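You operate a simulated robot arm through the tools that you are given. There is no shell and no other tool.

Carry out the task below with a simulated two-armed robot. There is one attempt and no reset: what you move stays moved.

TASK
Rub the grease off the oil door with the blue rag and wax that patch.
Fine: rag and wax brush go back. A coat counts when it lies all over at full strength: go over it till it gets no stronger. What is to be rubbed or washed off counts as gone when no trace of it is left.

Only the result counts: the job must be done as asked and must still hold three seconds after the hand-in. Knocking over, shifting, dropping, spilling or breaking anything else fails it.

THE ROBOT
Two 6-joint arms with fingered hands on one trunk that stands fixed in place. Base frame: the origin is at the foot of the trunk, x ahead of it, y to its left, z up; the work surface is at about z = 0.9. Units: m, rad, N and s.
The left shoulder is at [0.05, 0.17, 1.095], the right one opposite. With the tool pointing down near the work surface each hand reaches from about 0.52 to 0.78 m from the base axis, measured 20 degrees to its own side. Payload 3.5 kg a hand.
Tool frame (each hand has its own): the origin (TCP) lies between the finger pads and is the grasp point; the fingertips stand 0.026 m ahead of it; z points along the fingers, y is the line along which they close. The gripper opens to 0.132 m; its body begins 0.073 m behind the TCP. The gripper is a hand of 3 fingers: y runs from the thumb to the fingers, the wrist lies at [0, 0, -0.234] in the tool frame.
Orientation is that of the tool frame in the base frame, as [roll, pitch, yaw] about the fixed x, y, z axes, in that order (R = Rz(yaw) Ry(pitch) Rx(roll)). With the fingers straight down and closing along the base's y, the tool's x points along the base's -x, its y along +y and its z along -z.

THE INTERFACE
- The arms move only by the tool servo_tool. It takes "left_motion", "right_motion" or both (then of equal length, played together; a hand with none holds still); each is text: rows parted by semicolons, each of 6 numbers parted by spaces: the shift along the base's x, y, z in cm, then the turn, a rotation vector about the base's x, y, z in rad. In form: tx ty tz ax ay az; .... A call has 1 to 20 rows; each row is the pose to reach, as a shift and turn from the pose commanded when the call began. Rows are played at 5 a second. More than 0.05 m and 0.15 rad between two rows, and nothing of the call is played. A pose out of reach is approached as far as the arm can. The call stops where the force on the tool passes 40 N (or 10 N more than at its start, if that is more) or the arm is blocked; 0.2 s more then pass. In this call time passes only in rows, and 0.2 s behind the last. It gives the time, the measured TCP pose, the force on the tool (base axes), the opening and the grip force at its end, in the units of the frame above (readings bear some noise), with the torque about the TCP (base axes, N m) and any sound that the robot's microphone picked up, and new pictures: "views" is both (left out), scene, wrist or none (wrist: the cameras of the hands that moved).
- Cameras (640 x 400 px; columns grow to the right, rows downward): "scene" is now at [0.0322, -0.0226, 1.6808]; the picture's right is [-0.29, -0.96, 0.00], its down [-0.74, 0.23, -0.64] and it looks along [0.61, -0.19, -0.77] (base axes); focal length 362 px, centre (320, 200). "left" rides on the left gripper at [-0.062, 0.003, -0.092] in its tool frame; the picture's right is [-0.05, -1.00, 0.00], its down [0.83, -0.04, -0.56] and it looks along [0.55, -0.03, 0.83] (tool axes); focal length 230 px, centre (320, 200). "right" rides on the right gripper at [0.062, 0.003, -0.092] in its tool frame; the picture's right is [-0.05, 1.00, 0.00], its down [-0.83, -0.04, -0.56] and it looks along [-0.55, -0.03, 0.83] (tool axes); focal length 230 px, centre (320, 200). There is no depth. A picture from a camera that has moved, and an enlarged one, comes with that camera's place and axes in the base frame and with its lens.
- lift_body(by): slides the trunk up (or, below 0, down) by that many m; the arms and the scene camera ride with it, the base frame stays. It gives what a move gives, with no picture.
- finger_targets(finger1, finger2, thumb_bend, hand): sets how far each is bent, from 0 (flat) to 100 (curled in); at 30 the hand is open as for a grip, at 70 the pads meet at the TCP. One left out holds its place. A second passes; each finger stops where it meets its share of the squeeze, and holds until it gets a number again. It is the only way to open and close the hand. It gives what a move gives, with no picture; readings hold the bend of each and the force on the fingers (four entries, about 0 where the hand has none), thumb and palm.
- head_to(pan, tilt): turns the head with the scene camera to pan (to the left, within 1.501 rad either way) and tilt (down, from -0.506 to 1.204), counted from straight ahead of the robot. It gives what a move gives, and a new picture of the scene camera.
- inspect(camera, box): a new picture of the part [left, top, right, bottom] of that camera's present view, enlarged. The clock stands still meanwhile.
- finish_job(): hands the job in; it is judged then, once.

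Places have to be worked out from the pictures, the camera data and where the tool is seen. Open the grippers and draw the arms clear of the work before you hand the job in, unless the task says otherwise.

The tools are called after "Request:" by a JSON object that holds its "name" and its "arguments". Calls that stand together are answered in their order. servo_tool: Moves the arms, as the interface text tells. Its arguments: {"type":"object","properties":{"left_motion":{"type":"string"},"right_motion":{"type":"string"},"views":{"type":"string","enum":["both","scene","wrist","none"]}},"required":[]} The other tools are called the same way: lift_body (by) moves the trunk up or down; finger_targets (finger1, finger2, thumb_bend, hand) moves the fingers one by one; head_to (pan, tilt) turns the head that bears the scene camera; inspect (camera, box) takes an enlarged picture of a part of a camera's view; finish_job () hands the job in.

At the start:

```text
t: 0.0
left_tool_pos: [0.6309, 0.2018, 1.2631]
left_tool_rot: [-3.141, 0.001, 3.14]
left_wrist_force: [0.4, 0.6, -0.5]
left_torque: [0.02, 0.03, 0.0]
left_opening: 0.1321
left_grasp_force: 0.1
left_shape: jaw
left_bend: [30.0, 30.0, 30.0]
left_finger forces: [0.0, 0.0, 0.0, 0.1, 0.0, 0.0]
right_tool_pos: [0.5621, -0.3637, 1.2498]
right_tool_rot: [-3.139, 0.001, 3.141]
right_wrist_force: [-0.3, -0.2, 1.1]
right_torque: [0.0, 0.0, 0.0]
right_opening: 0.1321
right_grasp_force: 0.0
right_shape: jaw
right_bend: [30.0, 30.0, 30.0]
right_finger forces: [0.1, 0.0, 0.1, 0.1, 0.1, 0.1]
trunk travel left (down, up): [-0.71, 0.0]
head pan, tilt (commanded): [-0.298, 0.878]
```

scene: 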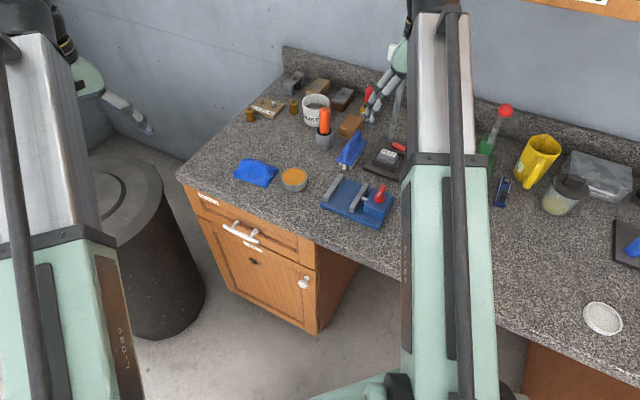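
right: 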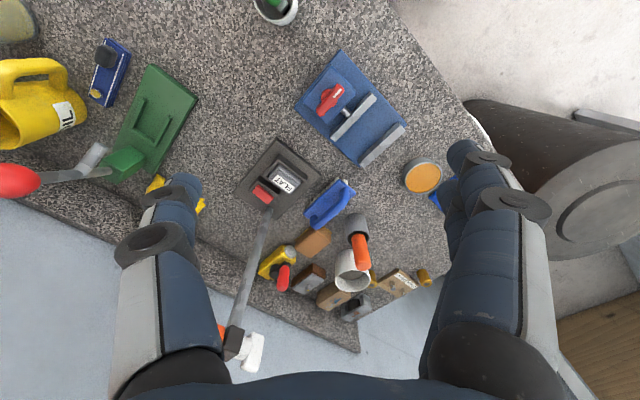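
left: 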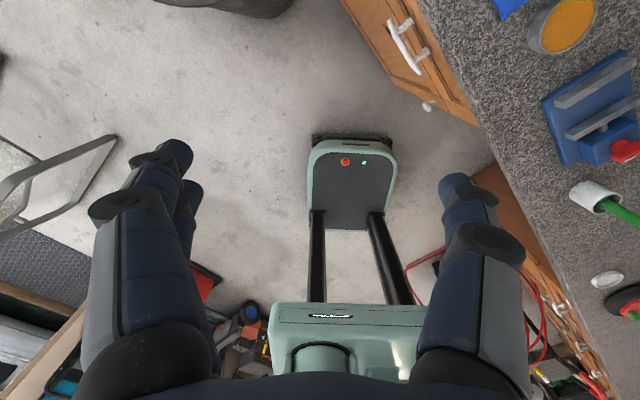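

I'll look closely at the scene first: the counter with tools, the blue rag, a wax-like tin and the cabinet doors with labels.

Request:
{"name": "inspect", "arguments": {"camera": "scene", "box": [170, 180, 350, 340]}}

Request:
{"name": "inspect", "arguments": {"camera": "scene", "box": [220, 60, 420, 230]}}

Request:
{"name": "inspect", "arguments": {"camera": "scene", "box": [460, 80, 640, 360]}}

```text
2.50 times, centred on (260, 260) of scene
camera zoom: at [0.0322, -0.0226, 1.6808], right [-0.29, -0.96, 0.0], down [-0.74, 0.23, -0.64], along [0.61, -0.19, -0.77], focal length 905 px, centre (470, 50)
```

zoom: 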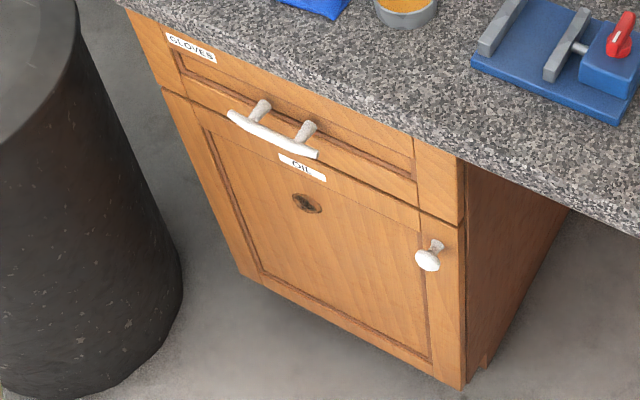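

```text
2.35 times, centred on (320, 145) of scene
camera zoom: at [0.0322, -0.0226, 1.6808], right [-0.29, -0.96, 0.0], down [-0.74, 0.23, -0.64], along [0.61, -0.19, -0.77], focal length 852 px, centre (320, 329)
```

zoom: 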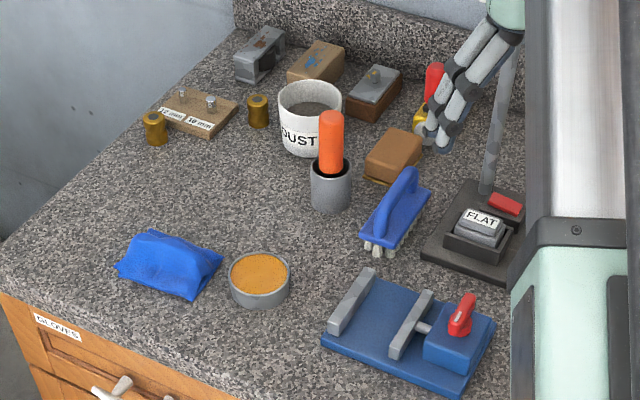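

```text
1.43 times, centred on (550, 220) of scene
camera zoom: at [0.0322, -0.0226, 1.6808], right [-0.29, -0.96, 0.0], down [-0.74, 0.23, -0.64], along [0.61, -0.19, -0.77], focal length 517 px, centre (-9, 171)
```

zoom: 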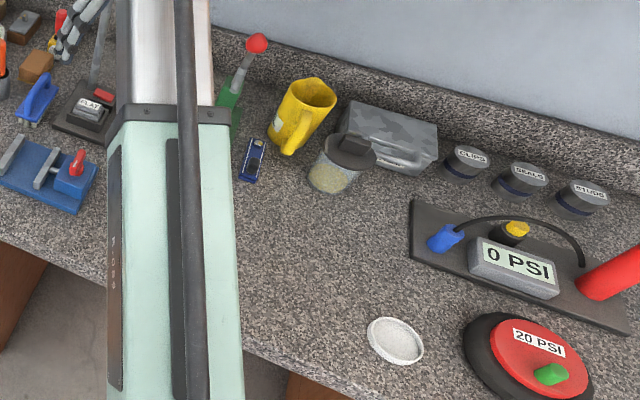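

The OIL door has a dark grease spot below its label; the blue rag lies on the counter near an orange-filled tin, and an orange-handled brush stands in a grey holder. I'll zoom in to verify those and turn the head to see more.

Request:
{"name": "inspect", "arguments": {"camera": "scene", "box": [225, 140, 325, 203]}}

Request:
{"name": "inspect", "arguments": {"camera": "scene", "box": [290, 80, 390, 143]}}

Request:
{"name": "inspect", "arguments": {"camera": "scene", "box": [220, 230, 300, 280]}}

Request:
{"name": "inspect", "arguments": {"camera": "right", "box": [240, 130, 480, 330]}}

Request:
{"name": "inspect", "arguments": {"camera": "right", "box": [0, 0, 320, 200]}}

```text
6.35 times, centred on (275, 172) of scene
camera zoom: at [0.0322, -0.0226, 1.6808], right [-0.29, -0.96, 0.0], down [-0.74, 0.23, -0.64], along [0.61, -0.19, -0.77], focal length 2299 px, centre (606, 381)
```

zoom: 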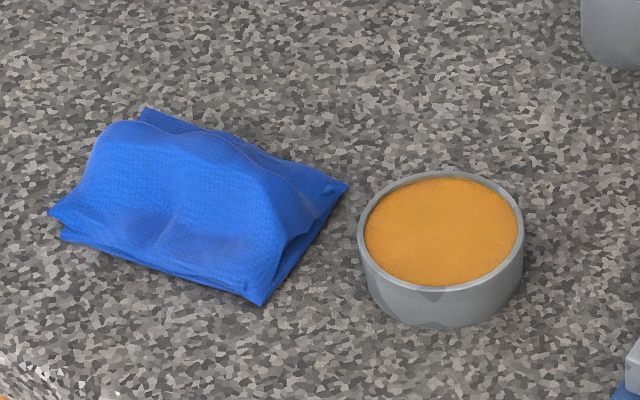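

```text
6.35 times, centred on (340, 112) of scene
camera zoom: at [0.0322, -0.0226, 1.6808], right [-0.29, -0.96, 0.0], down [-0.74, 0.23, -0.64], along [0.61, -0.19, -0.77], focal length 2299 px, centre (193, 762)
```

zoom: 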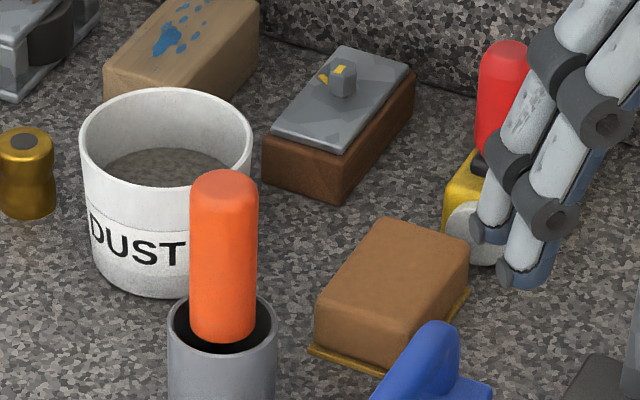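

```text
8.00 times, centred on (260, 255) of scene
camera zoom: at [0.0322, -0.0226, 1.6808], right [-0.29, -0.96, 0.0], down [-0.74, 0.23, -0.64], along [0.61, -0.19, -0.77], focal length 2896 px, centre (800, -240)
```

zoom: 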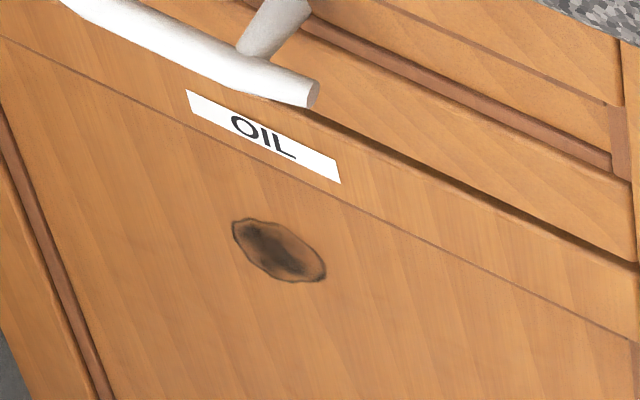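

```text
2.00 times, centred on (360, 230) of right
camera zoom: at [0.5003, -0.3609, 1.3427], right [0.05, 1.0, 0.0], down [0.83, -0.04, 0.56], along [0.56, -0.03, -0.83], focal length 460 px, centre (240, 140)
```

zoom: 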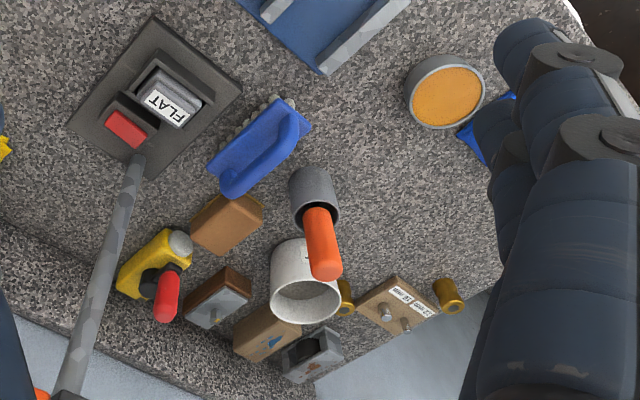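

```text
2.00 times, centred on (160, 100) of right
camera zoom: at [0.5003, -0.3609, 1.3427], right [0.05, 1.0, 0.0], down [0.83, -0.04, 0.56], along [0.56, -0.03, -0.83], focal length 460 px, centre (640, 400)
```

zoom: 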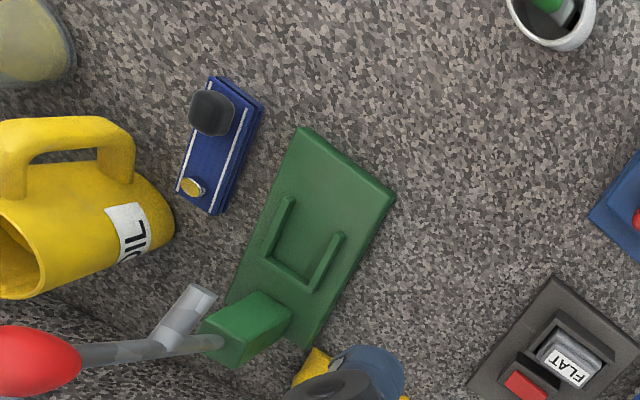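

There is also a green-handled item in a white cup nearer the robot. I'll turn the head to see that part of the bench before deciding which is the wax brush.

Request:
{"name": "head_to", "arguments": {"pan": -0.8, "tilt": 0.95}}

Request:
{"name": "inspect", "arguments": {"camera": "left", "box": [520, 0, 640, 300]}}

```text
t: 0.9
left_tool_pos: [0.6303, 0.2015, 1.2636]
left_tool_rot: [3.141, 0.0, -3.141]
left_wrist_force: [-0.2, -0.2, 0.1]
left_torque: [-0.02, -0.02, 0.02]
left_opening: 0.132
left_grasp_force: 0.1
left_shape: jaw
left_bend: [30.0, 30.0, 30.0]
left_finger forces: [0.0, 0.1, 0.0, 0.0, 0.0, 0.0]
right_tool_pos: [0.5617, -0.3639, 1.2485]
right_tool_rot: [-3.14, 0.002, -3.14]
right_wrist_force: [0.6, 0.9, 1.4]
right_torque: [0.0, -0.02, 0.01]
right_opening: 0.1318
right_grasp_force: 0.0
right_shape: jaw
right_bend: [30.0, 30.0, 30.0]
right_finger forces: [0.1, 0.0, 0.1, 0.1, 0.1, 0.0]
trunk travel left (down, up): [-0.71, 0.0]
head pan, tilt (commanded): [-0.799, 0.949]
camera scene: at [0.0097, -0.0521, 1.6755], right [-0.72, -0.7, 0.0], down [-0.57, 0.58, -0.58], along [0.41, -0.42, -0.81], focal length 362 px, centre (320, 200)
```

scene: 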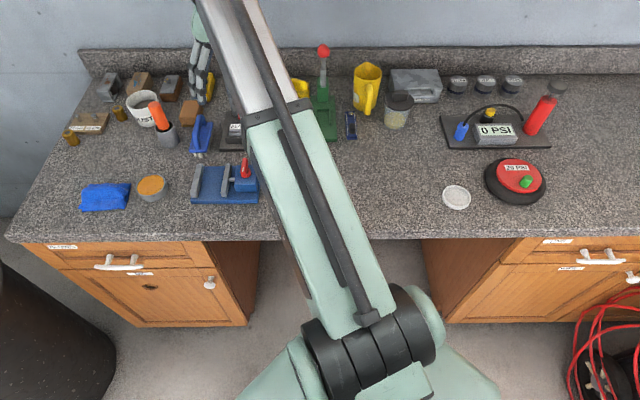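

```text
1.33 times, centred on (580, 150) of left
camera zoom: at [0.6928, 0.2042, 1.3566], right [0.05, -1.0, 0.0], down [-0.83, -0.04, 0.56], along [-0.55, -0.03, -0.83], focal length 307 px, centre (-27, 267)
```

zoom: 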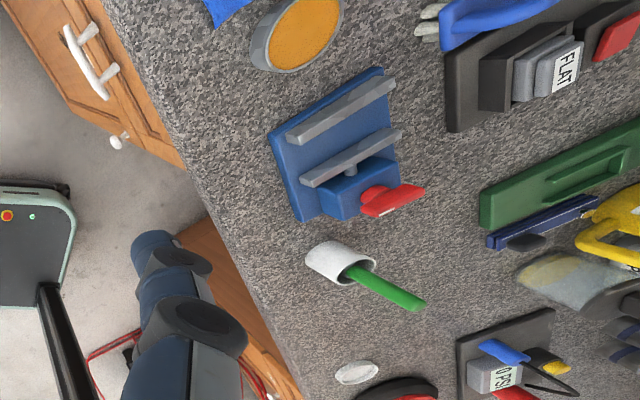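

The right arm hides the green-handled item and the white dish. I'll swing the right hand to the right at its present height to clear the view.

Request:
{"name": "servo_tool", "arguments": {"right_motion": "-3 -3 0 0 0 0; -6 -6 0 0 0 0; -9 -9 0 0 0 0; -12 -12 0 0 0 0; -15 -15 0 0 0 0; -18 -18 0 0 0 0; -21 -21 0 0 0 0; -24 -24 0 0 0 0; -27 -27 0 0 0 0; -30 -30 0 0 0 0", "views": "both"}}

```text
t: 3.1
left_tool_pos: [0.6309, 0.1998, 1.2647]
left_tool_rot: [3.141, 0.0, -3.14]
left_wrist_force: [1.0, 0.2, 0.0]
left_torque: [-0.01, -0.03, 0.0]
left_opening: 0.132
left_grasp_force: 0.1
left_shape: jaw
left_bend: [30.0, 30.0, 30.0]
left_finger forces: [0.0, 0.1, 0.0, 0.1, 0.0, 0.0]
right_tool_pos: [0.2626, -0.6651, 1.2495]
right_tool_rot: [-3.132, 0.004, -3.139]
right_wrist_force: [-0.2, 0.4, 0.7]
right_torque: [-0.02, -0.01, 0.0]
right_opening: 0.1319
right_grasp_force: 0.1
right_shape: jaw
right_bend: [30.0, 30.0, 30.0]
right_finger forces: [0.1, 0.0, 0.0, 0.1, 0.1, 0.0]
right hand out of reach, approached as far as the arm can: row 1, 2, 3, 4, 5, 6, 7, 8, 9
trunk travel left (down, up): [-0.71, 0.0]
head pan, tilt (commanded): [-0.799, 0.949]
camera scene: at [0.0091, -0.0525, 1.6755], right [-0.72, -0.7, 0.0], down [-0.57, 0.58, -0.58], along [0.41, -0.42, -0.81], focal length 362 px, centre (320, 200)
camera right: at [0.1998, -0.6618, 1.3418], right [0.05, 1.0, -0.01], down [0.83, -0.04, 0.56], along [0.56, -0.03, -0.83], focal length 230 px, centre (320, 200)
```

scene: 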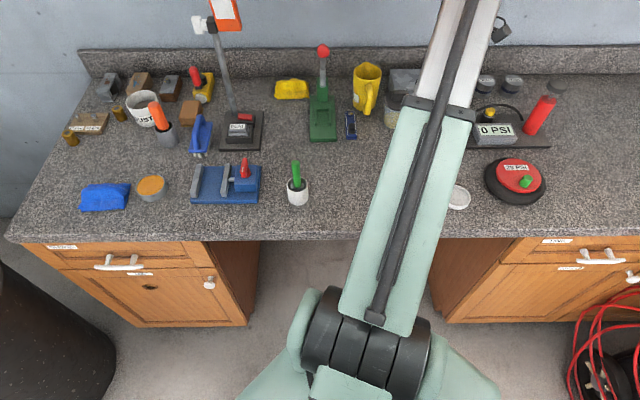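
right: 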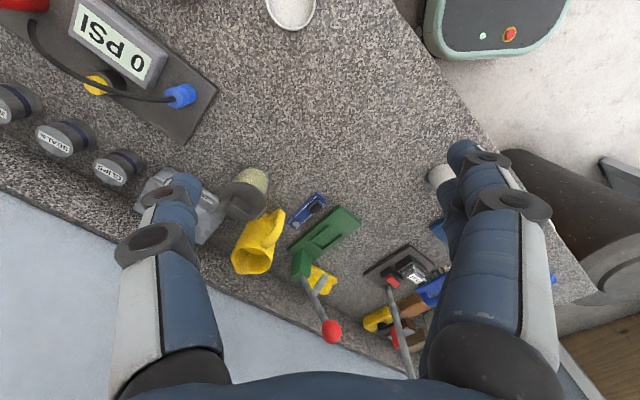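

Request:
{"name": "inspect", "arguments": {"camera": "scene", "box": [260, 140, 340, 220]}}

Request:
{"name": "inspect", "arguments": {"camera": "scene", "box": [50, 60, 230, 220]}}

Request:
{"name": "inspect", "arguments": {"camera": "scene", "box": [430, 140, 570, 220]}}

Request:
{"name": "inspect", "arguments": {"camera": "scene", "box": [30, 220, 260, 340]}}

Request:
{"name": "inspect", "arguments": {"camera": "scene", "box": [180, 0, 420, 160]}}

```text
5.00 times, centred on (300, 180) of scene
camera zoom: at [0.0091, -0.0525, 1.6755], right [-0.72, -0.7, 0.0], down [-0.57, 0.58, -0.58], along [0.41, -0.42, -0.81], focal length 1810 px, centre (420, 300)
```

zoom: 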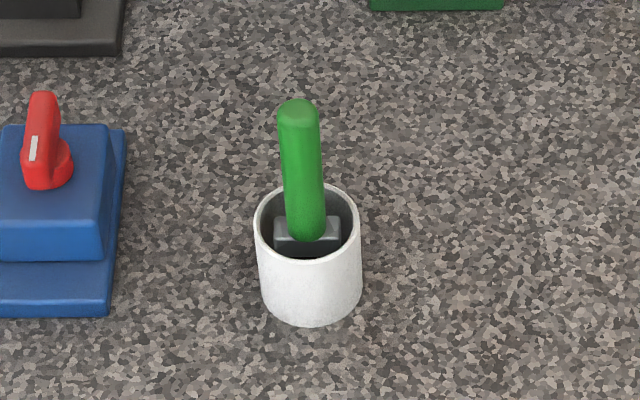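

```text
2.50 times, centred on (140, 140) of scene
camera zoom: at [0.0091, -0.0525, 1.6755], right [-0.72, -0.7, 0.0], down [-0.57, 0.58, -0.58], along [0.41, -0.42, -0.81], focal length 905 px, centre (770, 350)
```

zoom: 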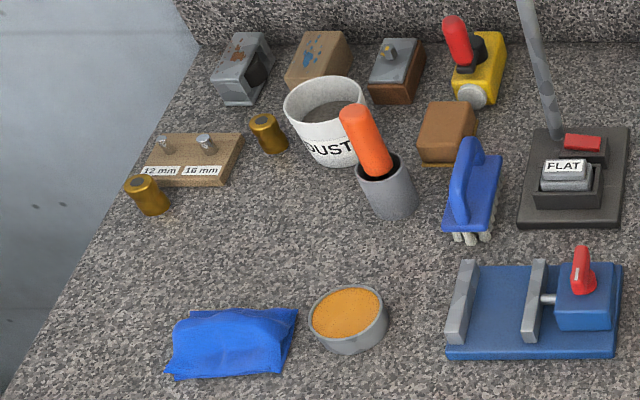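

```text
4.57 times, centred on (500, 180) of scene
camera zoom: at [0.0091, -0.0525, 1.6755], right [-0.72, -0.7, 0.0], down [-0.57, 0.58, -0.58], along [0.41, -0.42, -0.81], focal length 1655 px, centre (-503, 291)
```

zoom: 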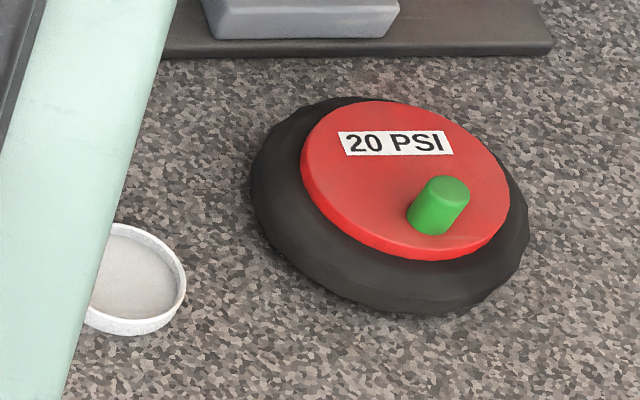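

```text
2.78 times, centred on (145, 280) of scene
camera zoom: at [0.0091, -0.0525, 1.6755], right [-0.72, -0.7, 0.0], down [-0.57, 0.58, -0.58], along [0.41, -0.42, -0.81], focal length 1007 px, centre (807, -23)
```

zoom: 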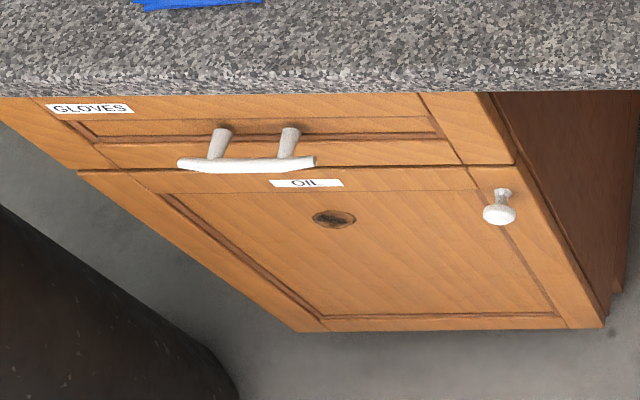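

```text
2.50 times, centred on (300, 80) of scene
camera zoom: at [0.0091, -0.0525, 1.6755], right [-0.72, -0.7, 0.0], down [-0.57, 0.58, -0.58], along [0.41, -0.42, -0.81], focal length 905 px, centre (370, 500)
```

zoom: 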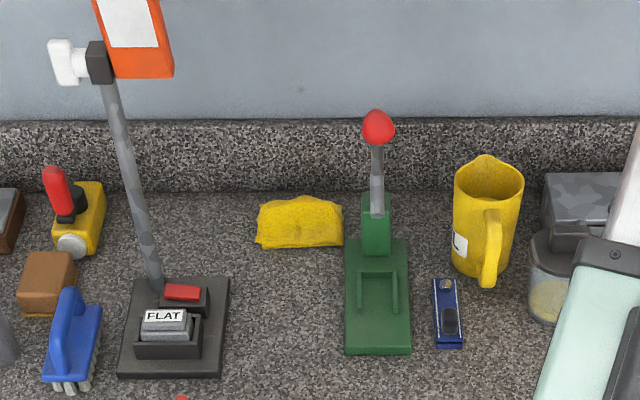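

Zoom appears to be a real render, so I'll zoom tightly into the two cups to see what sits in them, and into the white dish and orange tin.

Request:
{"name": "inspect", "arguments": {"camera": "scene", "box": [284, 155, 312, 210]}}

Request:
{"name": "inspect", "arguments": {"camera": "scene", "box": [140, 95, 190, 150]}}

Request:
{"name": "inspect", "arguments": {"camera": "scene", "box": [130, 165, 175, 210]}}

Request:
{"name": "inspect", "arguments": {"camera": "right", "box": [250, 0, 340, 40]}}

Request:
{"name": "inspect", "arguments": {"camera": "left", "box": [560, 170, 640, 310]}}

```text
7.27 times, centred on (298, 182) of scene
camera zoom: at [0.0091, -0.0525, 1.6755], right [-0.72, -0.7, 0.0], down [-0.57, 0.58, -0.58], along [0.41, -0.42, -0.81], focal length 2633 px, centre (480, 327)
```

zoom: 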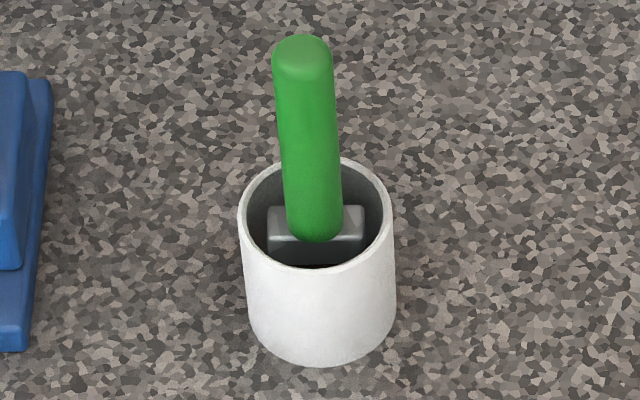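

```text
7.27 times, centred on (165, 122) of scene
camera zoom: at [0.0091, -0.0525, 1.6755], right [-0.72, -0.7, 0.0], down [-0.57, 0.58, -0.58], along [0.41, -0.42, -0.81], focal length 2633 px, centre (1447, 764)
```

zoom: 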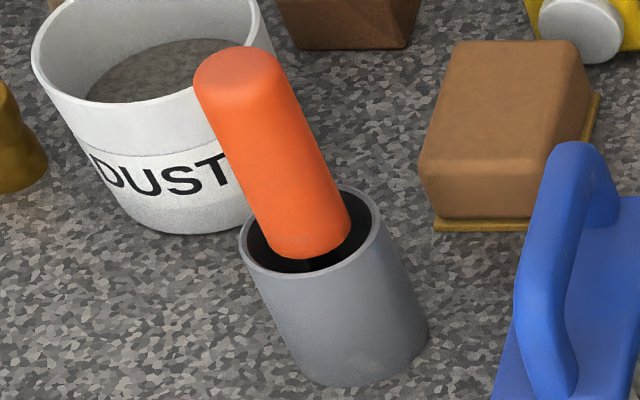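

```text
8.89 times, centred on (152, 188) of scene
camera zoom: at [0.0091, -0.0525, 1.6755], right [-0.72, -0.7, 0.0], down [-0.57, 0.58, -0.58], along [0.41, -0.42, -0.81], focal length 3218 px, centre (1809, 311)
```

zoom: 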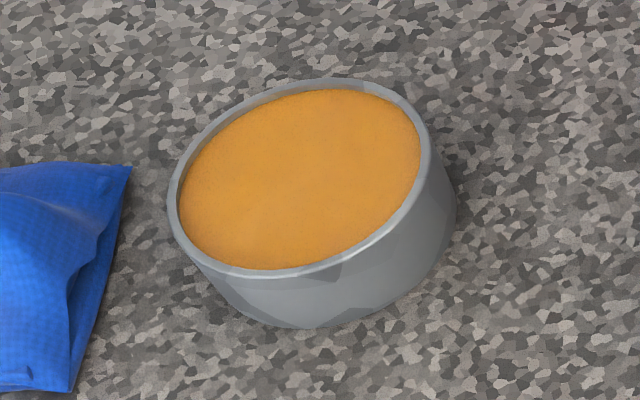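

```text
7.11 times, centred on (295, 20) of right
camera zoom: at [0.1998, -0.6618, 1.3418], right [0.05, 1.0, -0.01], down [0.83, -0.04, 0.56], along [0.56, -0.03, -0.83], focal length 1636 px, centre (498, 1480)
```

zoom: 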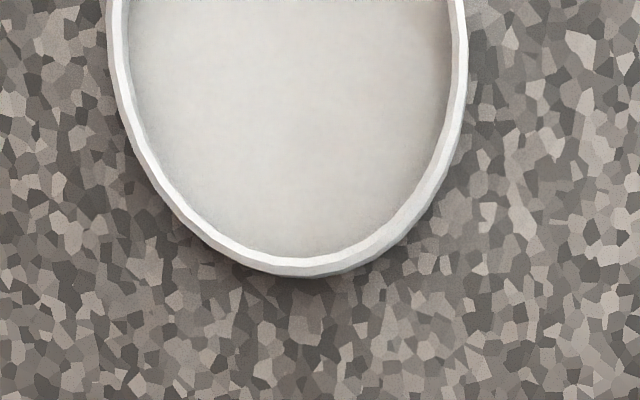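

```text
2.86 times, centred on (600, 240) of left
camera zoom: at [0.6923, 0.204, 1.3569], right [0.05, -1.0, 0.0], down [-0.83, -0.04, 0.55], along [-0.55, -0.03, -0.83], focal length 657 px, centre (-480, 86)
```

zoom: 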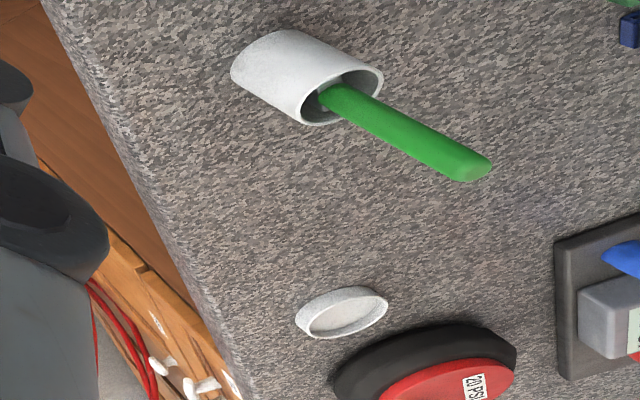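

The white dish is empty, so the orange tin is the wax. Before moving the left arm aside, I'll look at the left side of the room to see what stands there.

Request:
{"name": "head_to", "arguments": {"pan": 0.5, "tilt": 0.7}}

Request:
{"name": "head_to", "arguments": {"pan": -0.3, "tilt": 1.0}}

```text
t: 4.6
left_tool_pos: [0.6298, 0.2023, 1.2641]
left_tool_rot: [3.141, 0.0, 3.14]
left_wrist_force: [0.3, -0.3, -0.4]
left_torque: [0.02, 0.0, 0.01]
left_opening: 0.1319
left_grasp_force: 0.0
left_shape: jaw
left_bend: [30.0, 30.0, 30.0]
left_finger forces: [0.1, 0.0, 0.0, 0.0, 0.0, 0.0]
right_tool_pos: [0.263, -0.6648, 1.25]
right_tool_rot: [-3.132, 0.005, -3.141]
right_wrist_force: [0.0, -0.3, 0.7]
right_torque: [-0.02, -0.01, -0.01]
right_opening: 0.1321
right_grasp_force: 0.0
right_shape: jaw
right_bend: [30.0, 30.0, 30.0]
right_finger forces: [0.1, 0.1, 0.0, 0.0, 0.1, 0.0]
trunk travel left (down, up): [-0.71, 0.0]
head pan, tilt (commanded): [0.499, 0.7]
camera scene: at [0.0335, 0.0406, 1.6952], right [0.48, -0.88, 0.0], down [-0.57, -0.31, -0.76], along [0.67, 0.37, -0.64], focal length 362 px, centre (320, 200)
```

scene: 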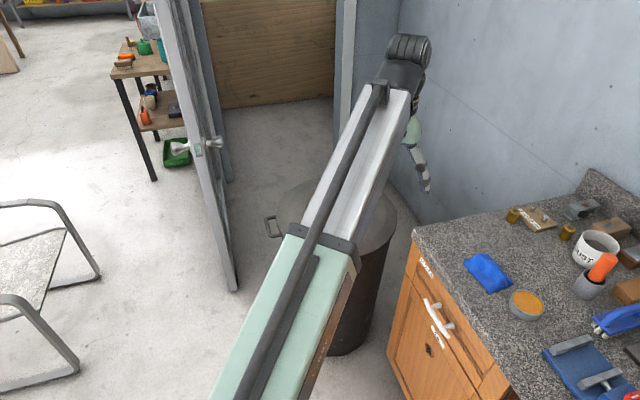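

```text
t: 5.7
left_tool_pos: [0.6305, 0.2023, 1.2648]
left_tool_rot: [-3.142, 0.002, 3.141]
left_wrist_force: [-0.3, 0.5, 0.5]
left_torque: [-0.01, 0.0, -0.02]
left_opening: 0.132
left_grasp_force: 0.0
left_shape: jaw
left_bend: [30.0, 30.0, 30.0]
left_finger forces: [0.0, 0.0, 0.0, 0.1, 0.0, 0.0]
right_tool_pos: [0.2628, -0.6638, 1.2491]
right_tool_rot: [-3.132, 0.007, 3.141]
right_wrist_force: [0.5, -1.1, -0.5]
right_torque: [0.01, 0.02, 0.03]
right_opening: 0.1317
right_grasp_force: 0.1
right_shape: jaw
right_bend: [30.0, 30.0, 30.0]
right_finger forces: [0.0, 0.0, 0.0, 0.0, 0.0, 0.0]
trunk travel left (down, up): [-0.71, 0.0]
head pan, tilt (commanded): [-0.3, 1.0]
camera scene: at [0.0255, -0.0206, 1.6719], right [-0.29, -0.96, 0.0], down [-0.8, 0.25, -0.54], along [0.52, -0.16, -0.84], focal length 362 px, centre (320, 200)
```

scene: 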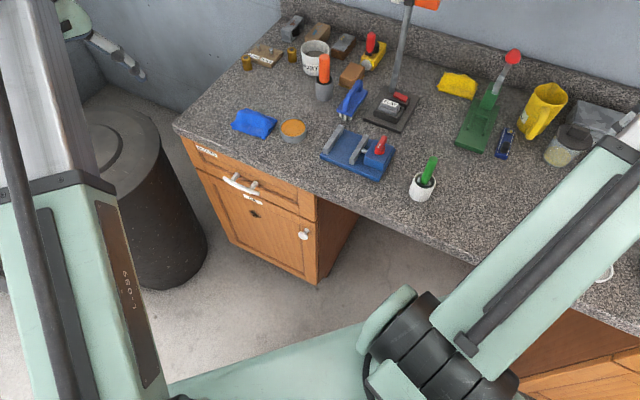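

The left side is open floor. I'll move the left hand out to the left so it is clear of the door and the right arm's work.

Request:
{"name": "servo_tool", "arguments": {"left_motion": "-2.5 3.8 0 0 0 0; -5 7.6 0 0 0 0; -7.5 11.4 0 0 0 0; -10 15.2 0 0 0 0; -12.5 19 0 0 0 0; -15 22.8 0 0 0 0; -17.5 26.6 0 0 0 0; -20 30.4 0 0 0 0; -22.5 34.2 0 0 0 0; -25 38 0 0 0 0", "views": "scene"}}

```text
t: 7.9
left_tool_pos: [0.3838, 0.5885, 1.2486]
left_tool_rot: [3.133, 0.007, -3.14]
left_wrist_force: [-0.2, 0.0, 0.4]
left_torque: [-0.03, -0.03, 0.0]
left_opening: 0.1321
left_grasp_force: 0.0
left_shape: jaw
left_bend: [30.0, 30.0, 30.0]
left_finger forces: [0.1, 0.0, 0.0, 0.0, 0.0, 0.1]
left hand out of reach, approached as far as the arm can: row 1, 2, 3, 4, 5, 6, 7, 8, 9, 10
right_tool_pos: [0.2614, -0.6644, 1.2505]
right_tool_rot: [-3.133, 0.004, 3.141]
right_wrist_force: [-0.2, -0.4, 0.9]
right_torque: [0.04, -0.01, 0.02]
right_opening: 0.1321
right_grasp_force: 0.0
right_shape: jaw
right_bend: [30.0, 30.0, 30.0]
right_finger forces: [0.0, 0.0, 0.0, 0.1, 0.0, 0.1]
trunk travel left (down, up): [-0.71, 0.0]
head pan, tilt (commanded): [-0.3, 1.0]
camera scene: at [0.0249, -0.0201, 1.6719], right [-0.3, -0.96, 0.0], down [-0.8, 0.25, -0.54], along [0.52, -0.16, -0.84], focal length 362 px, centre (320, 200)
```

scene: 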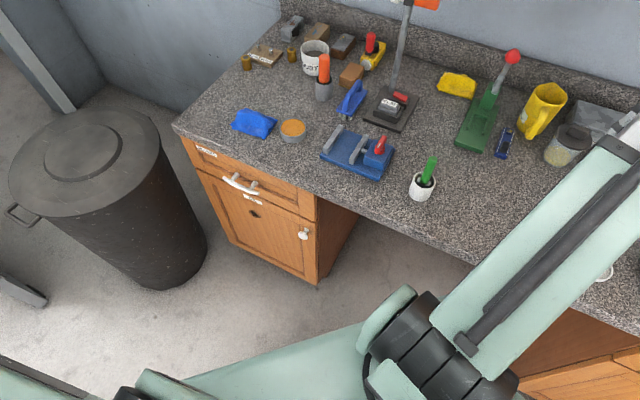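

The left arm is clear. Now I bring the right hand over the bench toward the rag/tin area, high up, while turning it 45° so it will close across the rag's short side.

Request:
{"name": "servo_tool", "arguments": {"right_motion": "2.5 3.3 0 0 0 0.056; 5 6.6 0 0 0 0.112; 7.6 9.9 0 0 0 0.168; 10.2 13.3 -0.5 0 0 0.224; 12.7 16.6 -1 0 0 0.28; 15.3 19.9 -2 0 0 0.336; 17.8 23.2 -3 0 0 0.392; 20.4 26.5 -4 0 0 0.449; 22.9 29.9 -5 0 0 0.505; 25.5 33.2 -6 0 0 0.561; 28 36.5 -7 0 0 0.617; 30.6 39.8 -8 0 0 0.673; 33.1 43.2 -9 0 0 0.729; 35.7 46.5 -10 0 0 0.785", "views": "both"}}

```text
t: 10.9
left_tool_pos: [0.385, 0.5882, 1.2474]
left_tool_rot: [3.135, 0.004, 3.141]
left_wrist_force: [-0.4, 0.2, -0.2]
left_torque: [-0.04, -0.02, 0.0]
left_opening: 0.1318
left_grasp_force: 0.0
left_shape: jaw
left_bend: [30.0, 30.0, 30.0]
left_finger forces: [0.0, 0.0, 0.0, 0.0, 0.0, 0.0]
right_tool_pos: [0.6205, -0.1977, 1.1501]
right_tool_rot: [-3.138, 0.002, -2.356]
right_wrist_force: [0.8, -0.8, 0.8]
right_torque: [-0.01, 0.0, -0.01]
right_opening: 0.1319
right_grasp_force: 0.1
right_shape: jaw
right_bend: [30.0, 30.0, 30.0]
right_finger forces: [0.1, 0.0, 0.1, 0.0, 0.0, 0.0]
right hand out of reach, approached as far as the arm can: row 1, 2, 3, 4, 5, 6, 7
trunk travel left (down, up): [-0.71, 0.0]
head pan, tilt (commanded): [-0.3, 1.0]
camera scene: at [0.026, -0.0201, 1.6719], right [-0.3, -0.96, 0.0], down [-0.8, 0.25, -0.54], along [0.52, -0.16, -0.84], focal length 362 px, centre (320, 200)
camera right: at [0.5748, -0.24, 1.2431], right [-0.67, 0.74, 0.0], down [0.62, 0.56, 0.56], along [0.41, 0.37, -0.83], focal length 230 px, centre (320, 200)
```

scene: 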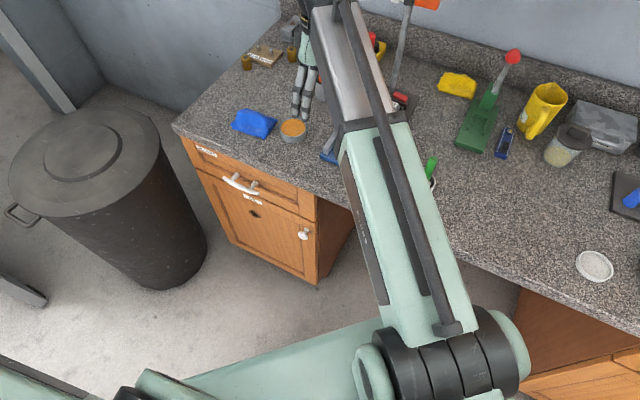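
right: 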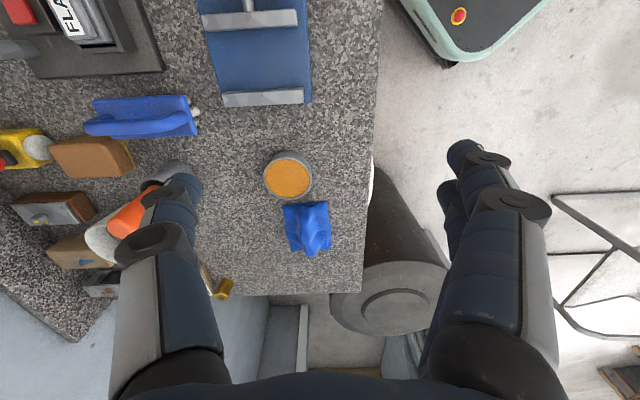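

The right wrist camera shows the tin and the rag well. I'll zoom in on the rag to judge its shape and where to pinch it.

Request:
{"name": "inspect", "arguments": {"camera": "right", "box": [240, 140, 380, 270]}}

Request:
{"name": "inspect", "arguments": {"camera": "right", "box": [0, 80, 240, 300]}}

Request:
{"name": "inspect", "arguments": {"camera": "scene", "box": [225, 100, 285, 145]}}

```text
3.08 times, centred on (310, 205) of right
camera zoom: at [0.5748, -0.24, 1.2431], right [-0.67, 0.74, 0.0], down [0.62, 0.56, 0.56], along [0.41, 0.37, -0.83], focal length 708 px, centre (351, 185)
```

zoom: 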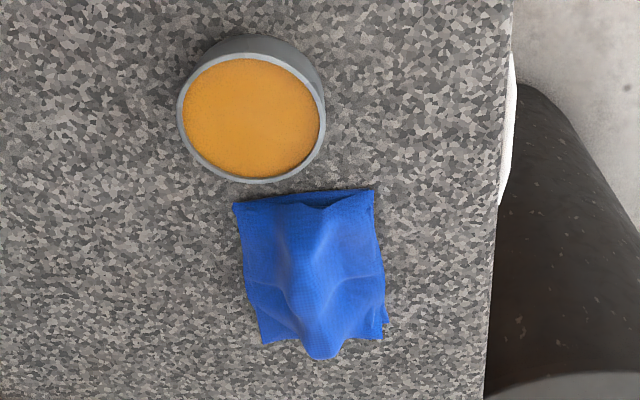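

```text
1.82 times, centred on (120, 190) of right
camera zoom: at [0.5748, -0.24, 1.2431], right [-0.67, 0.74, 0.0], down [0.62, 0.56, 0.56], along [0.41, 0.37, -0.83], focal length 418 px, centre (684, 218)
```

zoom: 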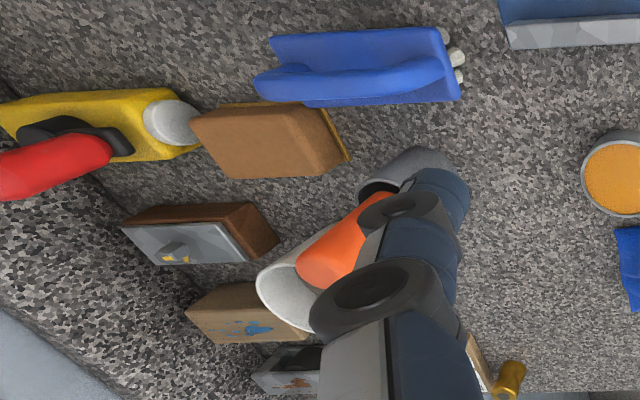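

```text
8.89 times, centred on (255, 122) of scene
camera zoom: at [0.026, -0.0201, 1.6719], right [-0.3, -0.96, 0.0], down [-0.8, 0.25, -0.54], along [0.52, -0.16, -0.84], focal length 3218 px, centre (898, 889)
```

zoom: 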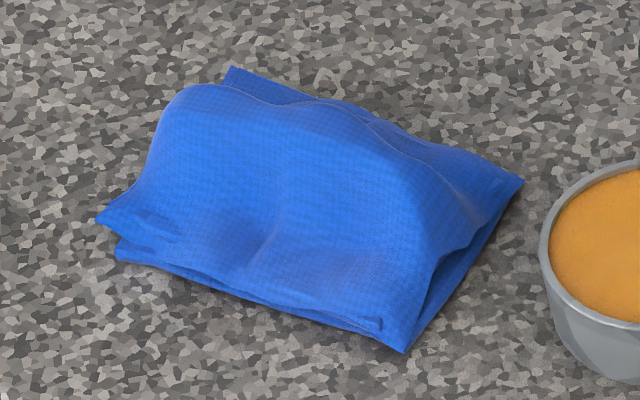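

The rag's ridge runs along the bench, centred near (0.807, -0.061), so closing across the bench depth is right. I'll tilt the hand 30° and move to a hover point about 12 cm back along the approach line.

Request:
{"name": "servo_tool", "arguments": {"right_motion": "2.4 1.6 -1.8 0.062 -0.062 0; 4.9 3.2 -3.5 0.123 -0.123 0; 7.3 4.8 -5.3 0.185 -0.185 0; 9.7 6.4 -7.1 0.247 -0.247 0; 12.1 7.9 -8.8 0.308 -0.308 0; 14.55 9.53 -10.6 0.37 -0.37 0", "views": "both"}}

```text
t: 12.3
left_tool_pos: [0.3856, 0.5875, 1.2476]
left_tool_rot: [3.135, 0.006, 3.14]
left_wrist_force: [-0.3, 0.7, 0.6]
left_torque: [-0.02, -0.01, -0.02]
left_opening: 0.132
left_grasp_force: 0.0
left_shape: jaw
left_bend: [30.0, 30.0, 30.0]
left_finger forces: [0.0, 0.0, 0.0, 0.0, 0.1, 0.1]
right_tool_pos: [0.7663, -0.1029, 1.0459]
right_tool_rot: [-3.141, 0.527, -2.357]
right_wrist_force: [-0.7, 0.3, 0.2]
right_torque: [0.01, 0.03, -0.01]
right_opening: 0.1319
right_grasp_force: 0.0
right_shape: jaw
right_bend: [30.0, 30.0, 30.0]
right_finger forces: [0.1, 0.0, 0.0, 0.0, 0.1, 0.0]
trunk travel left (down, up): [-0.71, 0.0]
head pan, tilt (commanded): [-0.3, 1.0]
camera scene: at [0.0258, -0.0205, 1.6719], right [-0.3, -0.96, 0.0], down [-0.8, 0.25, -0.54], along [0.52, -0.16, -0.84], focal length 362 px, centre (320, 200)
camera right: at [0.6934, -0.1715, 1.094], right [-0.67, 0.74, 0.03], down [0.34, 0.28, 0.9], along [0.66, 0.61, -0.44], focal length 230 px, centre (320, 200)
```

scene: 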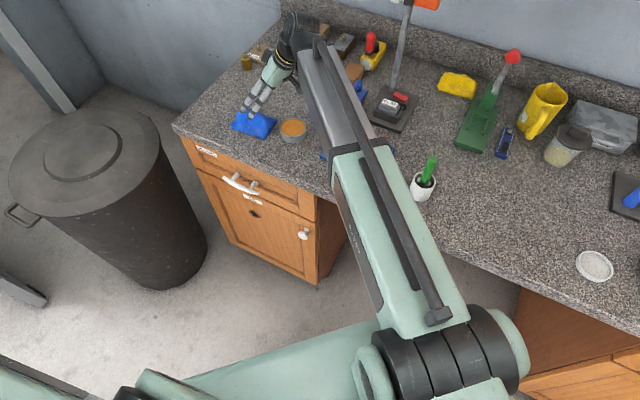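
right: 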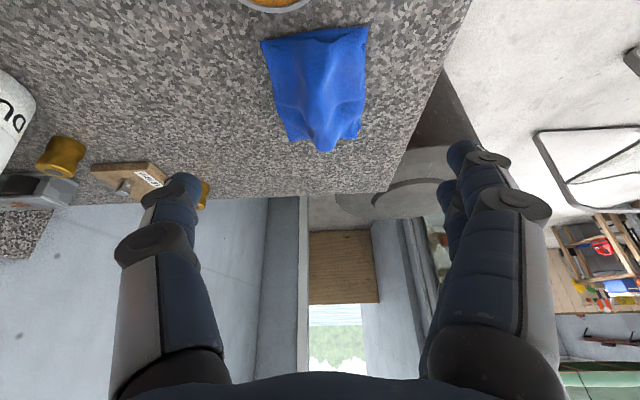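

Aligned with the rag. I'll advance 8 cm along the fingers and look again.

Request:
{"name": "servo_tool", "arguments": {"right_motion": "0.94 0.94 -2.31 0 0 0; 1.89 1.89 -4.62 0 0 0; 2.83 2.83 -6.93 0 0 0", "views": "both"}}

Request:
{"name": "inspect", "arguments": {"camera": "scene", "box": [215, 60, 315, 150]}}

```text
t: 13.1
left_tool_pos: [0.3844, 0.5878, 1.2486]
left_tool_rot: [3.134, 0.004, 3.141]
left_wrist_force: [-0.7, 0.1, 0.1]
left_torque: [0.02, -0.02, 0.0]
left_opening: 0.1317
left_grasp_force: 0.1
left_shape: jaw
left_bend: [30.0, 30.0, 30.0]
left_finger forces: [0.0, 0.0, 0.1, 0.1, 0.1, 0.0]
right_tool_pos: [0.7934, -0.0737, 0.9756]
right_tool_rot: [-3.141, 0.526, -2.356]
right_wrist_force: [0.0, -0.2, -0.6]
right_torque: [0.04, -0.04, 0.0]
right_opening: 0.1319
right_grasp_force: 0.1
right_shape: jaw
right_bend: [30.0, 30.0, 30.0]
right_finger forces: [0.1, 0.0, 0.0, 0.0, 0.0, 0.0]
trunk travel left (down, up): [-0.71, 0.0]
head pan, tilt (commanded): [-0.3, 1.0]
camera scene: at [0.0259, -0.0205, 1.6719], right [-0.3, -0.96, 0.0], down [-0.8, 0.25, -0.54], along [0.52, -0.16, -0.84], focal length 362 px, centre (320, 200)
camera right: at [0.7209, -0.1434, 1.024], right [-0.67, 0.74, 0.03], down [0.34, 0.28, 0.9], along [0.66, 0.61, -0.44], focal length 230 px, centre (320, 200)
```

scene: 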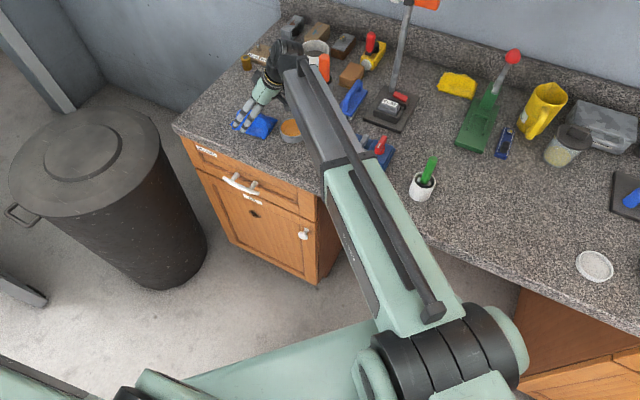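
right: 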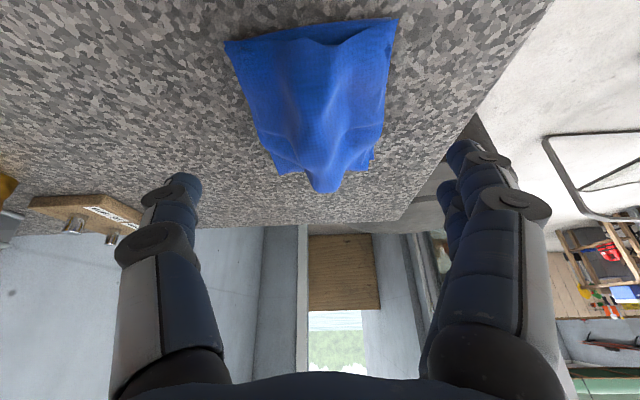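

```text
4.44 times, centred on (265, 105) of scene
camera zoom: at [0.0259, -0.0205, 1.6719], right [-0.3, -0.96, 0.0], down [-0.8, 0.25, -0.54], along [0.52, -0.16, -0.84], focal length 1609 px, centre (564, 622)
```

zoom: 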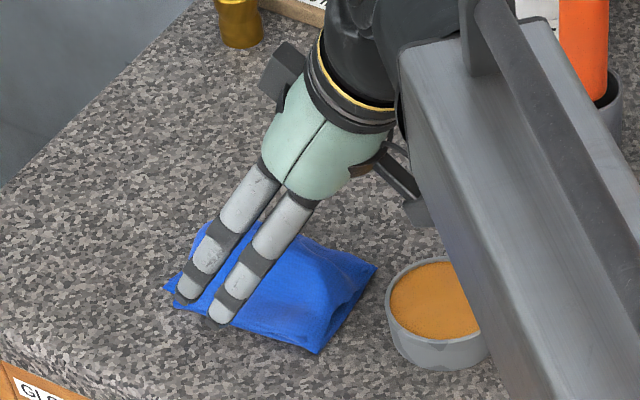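

The two fingers straddle the front of the rag and the thumb the back; the camera box will stay above the tin. I'll advance the last 4 cm gently.

Request:
{"name": "servo_tool", "arguments": {"right_motion": "0.5 0.5 -1.2 0 0 0; 1.0 1.0 -2.4 0 0 0; 1.41 1.41 -3.46 0 0 0", "views": "both"}}

Request:
{"name": "inspect", "arguments": {"camera": "scene", "box": [215, 60, 315, 150]}}

Request:
{"name": "inspect", "arguments": {"camera": "right", "box": [140, 0, 540, 250]}}

```text
t: 13.9
left_tool_pos: [0.3847, 0.5875, 1.2484]
left_tool_rot: [3.135, 0.006, -3.141]
left_wrist_force: [-0.4, -0.2, -0.1]
left_torque: [-0.01, 0.01, -0.01]
left_opening: 0.1321
left_grasp_force: 0.1
left_shape: jaw
left_bend: [30.0, 30.0, 30.0]
left_finger forces: [0.0, 0.0, 0.0, 0.0, 0.0, 0.1]
right_tool_pos: [0.8076, -0.061, 0.9395]
right_tool_rot: [3.141, 0.525, -2.357]
right_wrist_force: [0.5, 0.5, -0.3]
right_torque: [0.02, -0.01, 0.01]
right_opening: 0.1319
right_grasp_force: 0.1
right_shape: jaw
right_bend: [30.0, 30.0, 30.0]
right_finger forces: [0.1, 0.0, 0.1, 0.0, 0.0, 0.1]
trunk travel left (down, up): [-0.71, 0.0]
head pan, tilt (commanded): [-0.3, 1.0]
camera scene: at [0.0257, -0.0205, 1.6719], right [-0.3, -0.96, 0.0], down [-0.8, 0.25, -0.54], along [0.52, -0.16, -0.84], focal length 362 px, centre (320, 200)
camera right: at [0.7345, -0.1294, 0.9897], right [-0.67, 0.74, 0.03], down [0.34, 0.28, 0.9], along [0.66, 0.61, -0.44], focal length 230 px, centre (320, 200)
```

scene: 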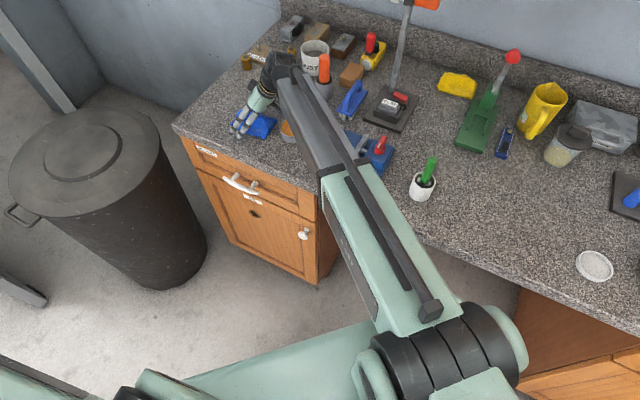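
right: 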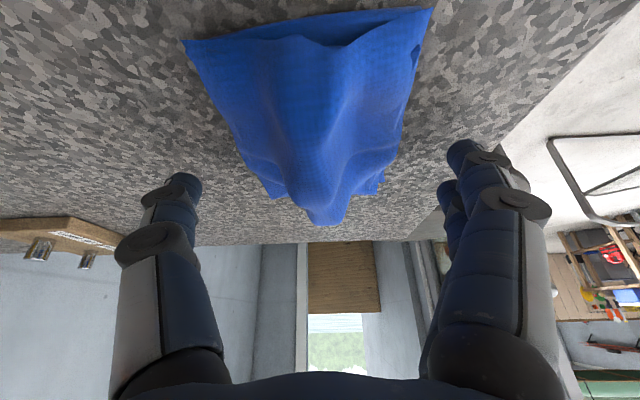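

```text
4.44 times, centred on (265, 105) of scene
camera zoom: at [0.0257, -0.0205, 1.6719], right [-0.3, -0.96, 0.0], down [-0.8, 0.25, -0.54], along [0.52, -0.16, -0.84], focal length 1609 px, centre (564, 622)
```

zoom: 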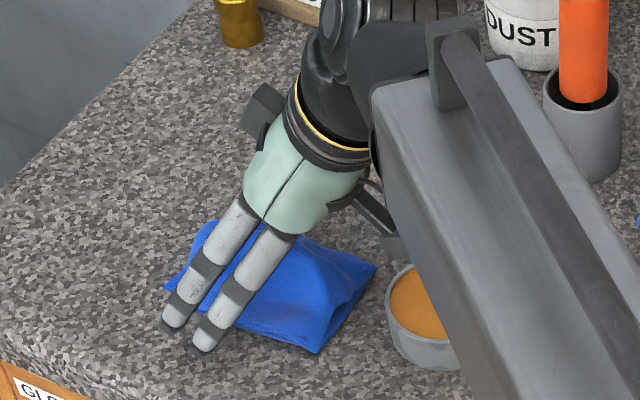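

```text
1.60 times, centred on (340, 125) of right
camera zoom: at [0.7345, -0.1294, 0.9897], right [-0.67, 0.74, 0.03], down [0.34, 0.28, 0.9], along [0.66, 0.61, -0.44], focal length 368 px, centre (288, 320)
```

zoom: 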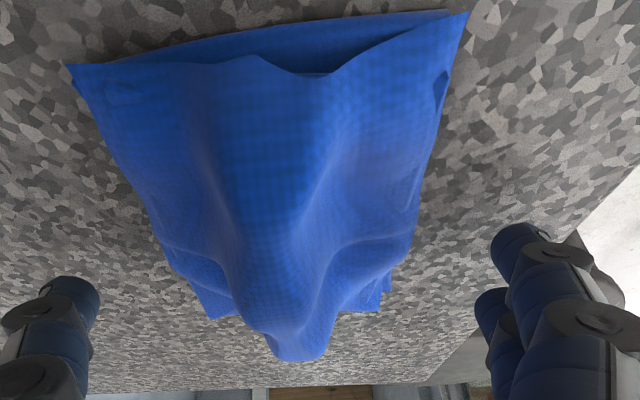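

Fingers and thumb straddle the ridge with tips about 1.5 cm above the bench. I'll close the hand on the rag.

Request:
{"name": "finger_targets", "arguments": {"hand": "right", "finger1": 70, "finger2": 70, "thumb_bend": 70}}

Request:
{"name": "inspect", "arguments": {"camera": "scene", "box": [215, 60, 315, 150]}}

Request:
{"name": "inspect", "arguments": {"camera": "right", "box": [140, 0, 540, 250]}}

```text
t: 14.9
left_tool_pos: [0.3842, 0.5883, 1.2487]
left_tool_rot: [3.134, 0.007, -3.14]
left_wrist_force: [0.6, 0.3, 0.5]
left_torque: [0.0, 0.02, 0.01]
left_opening: 0.1317
left_grasp_force: 0.1
left_shape: jaw
left_bend: [30.0, 30.0, 30.0]
left_finger forces: [0.1, 0.0, 0.0, 0.0, 0.0, 0.0]
right_tool_pos: [0.8068, -0.0607, 0.9432]
right_tool_rot: [-3.138, 0.527, -2.354]
right_wrist_force: [-0.4, 3.1, 13.8]
right_torque: [-0.19, -0.5, 0.12]
right_opening: 0.0656
right_grasp_force: 16.9
right_shape: fingers
right_bend: [49.0, 53.0, 58.0]
right_finger forces: [8.3, 6.6, 0.1, 0.0, 19.7, 0.0]
trunk travel left (down, up): [-0.71, 0.0]
head pan, tilt (commanded): [-0.3, 1.0]
```

```text
4.44 times, centred on (265, 105) of scene
camera zoom: at [0.0238, -0.0199, 1.672], right [-0.3, -0.96, 0.0], down [-0.8, 0.25, -0.54], along [0.52, -0.16, -0.84], focal length 1609 px, centre (564, 622)
```

zoom: 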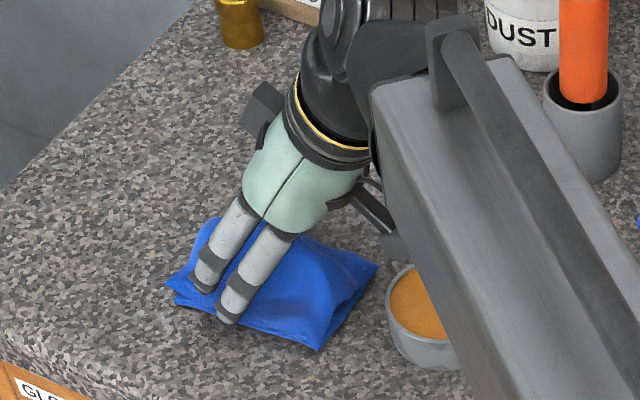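

```text
1.60 times, centred on (340, 125) of right
camera zoom: at [0.7336, -0.1289, 0.9915], right [-0.67, 0.74, 0.02], down [0.34, 0.28, 0.9], along [0.66, 0.61, -0.44], focal length 368 px, centre (288, 320)
```

zoom: 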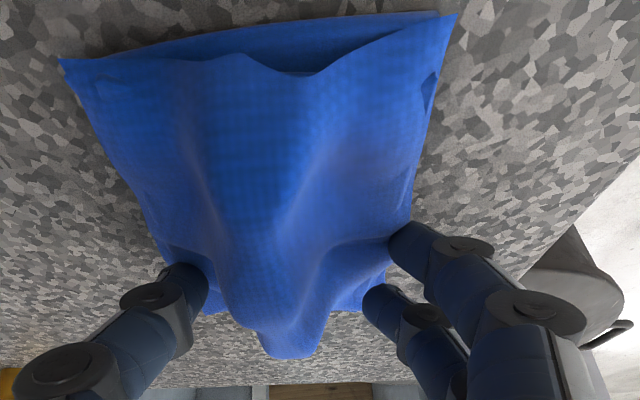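

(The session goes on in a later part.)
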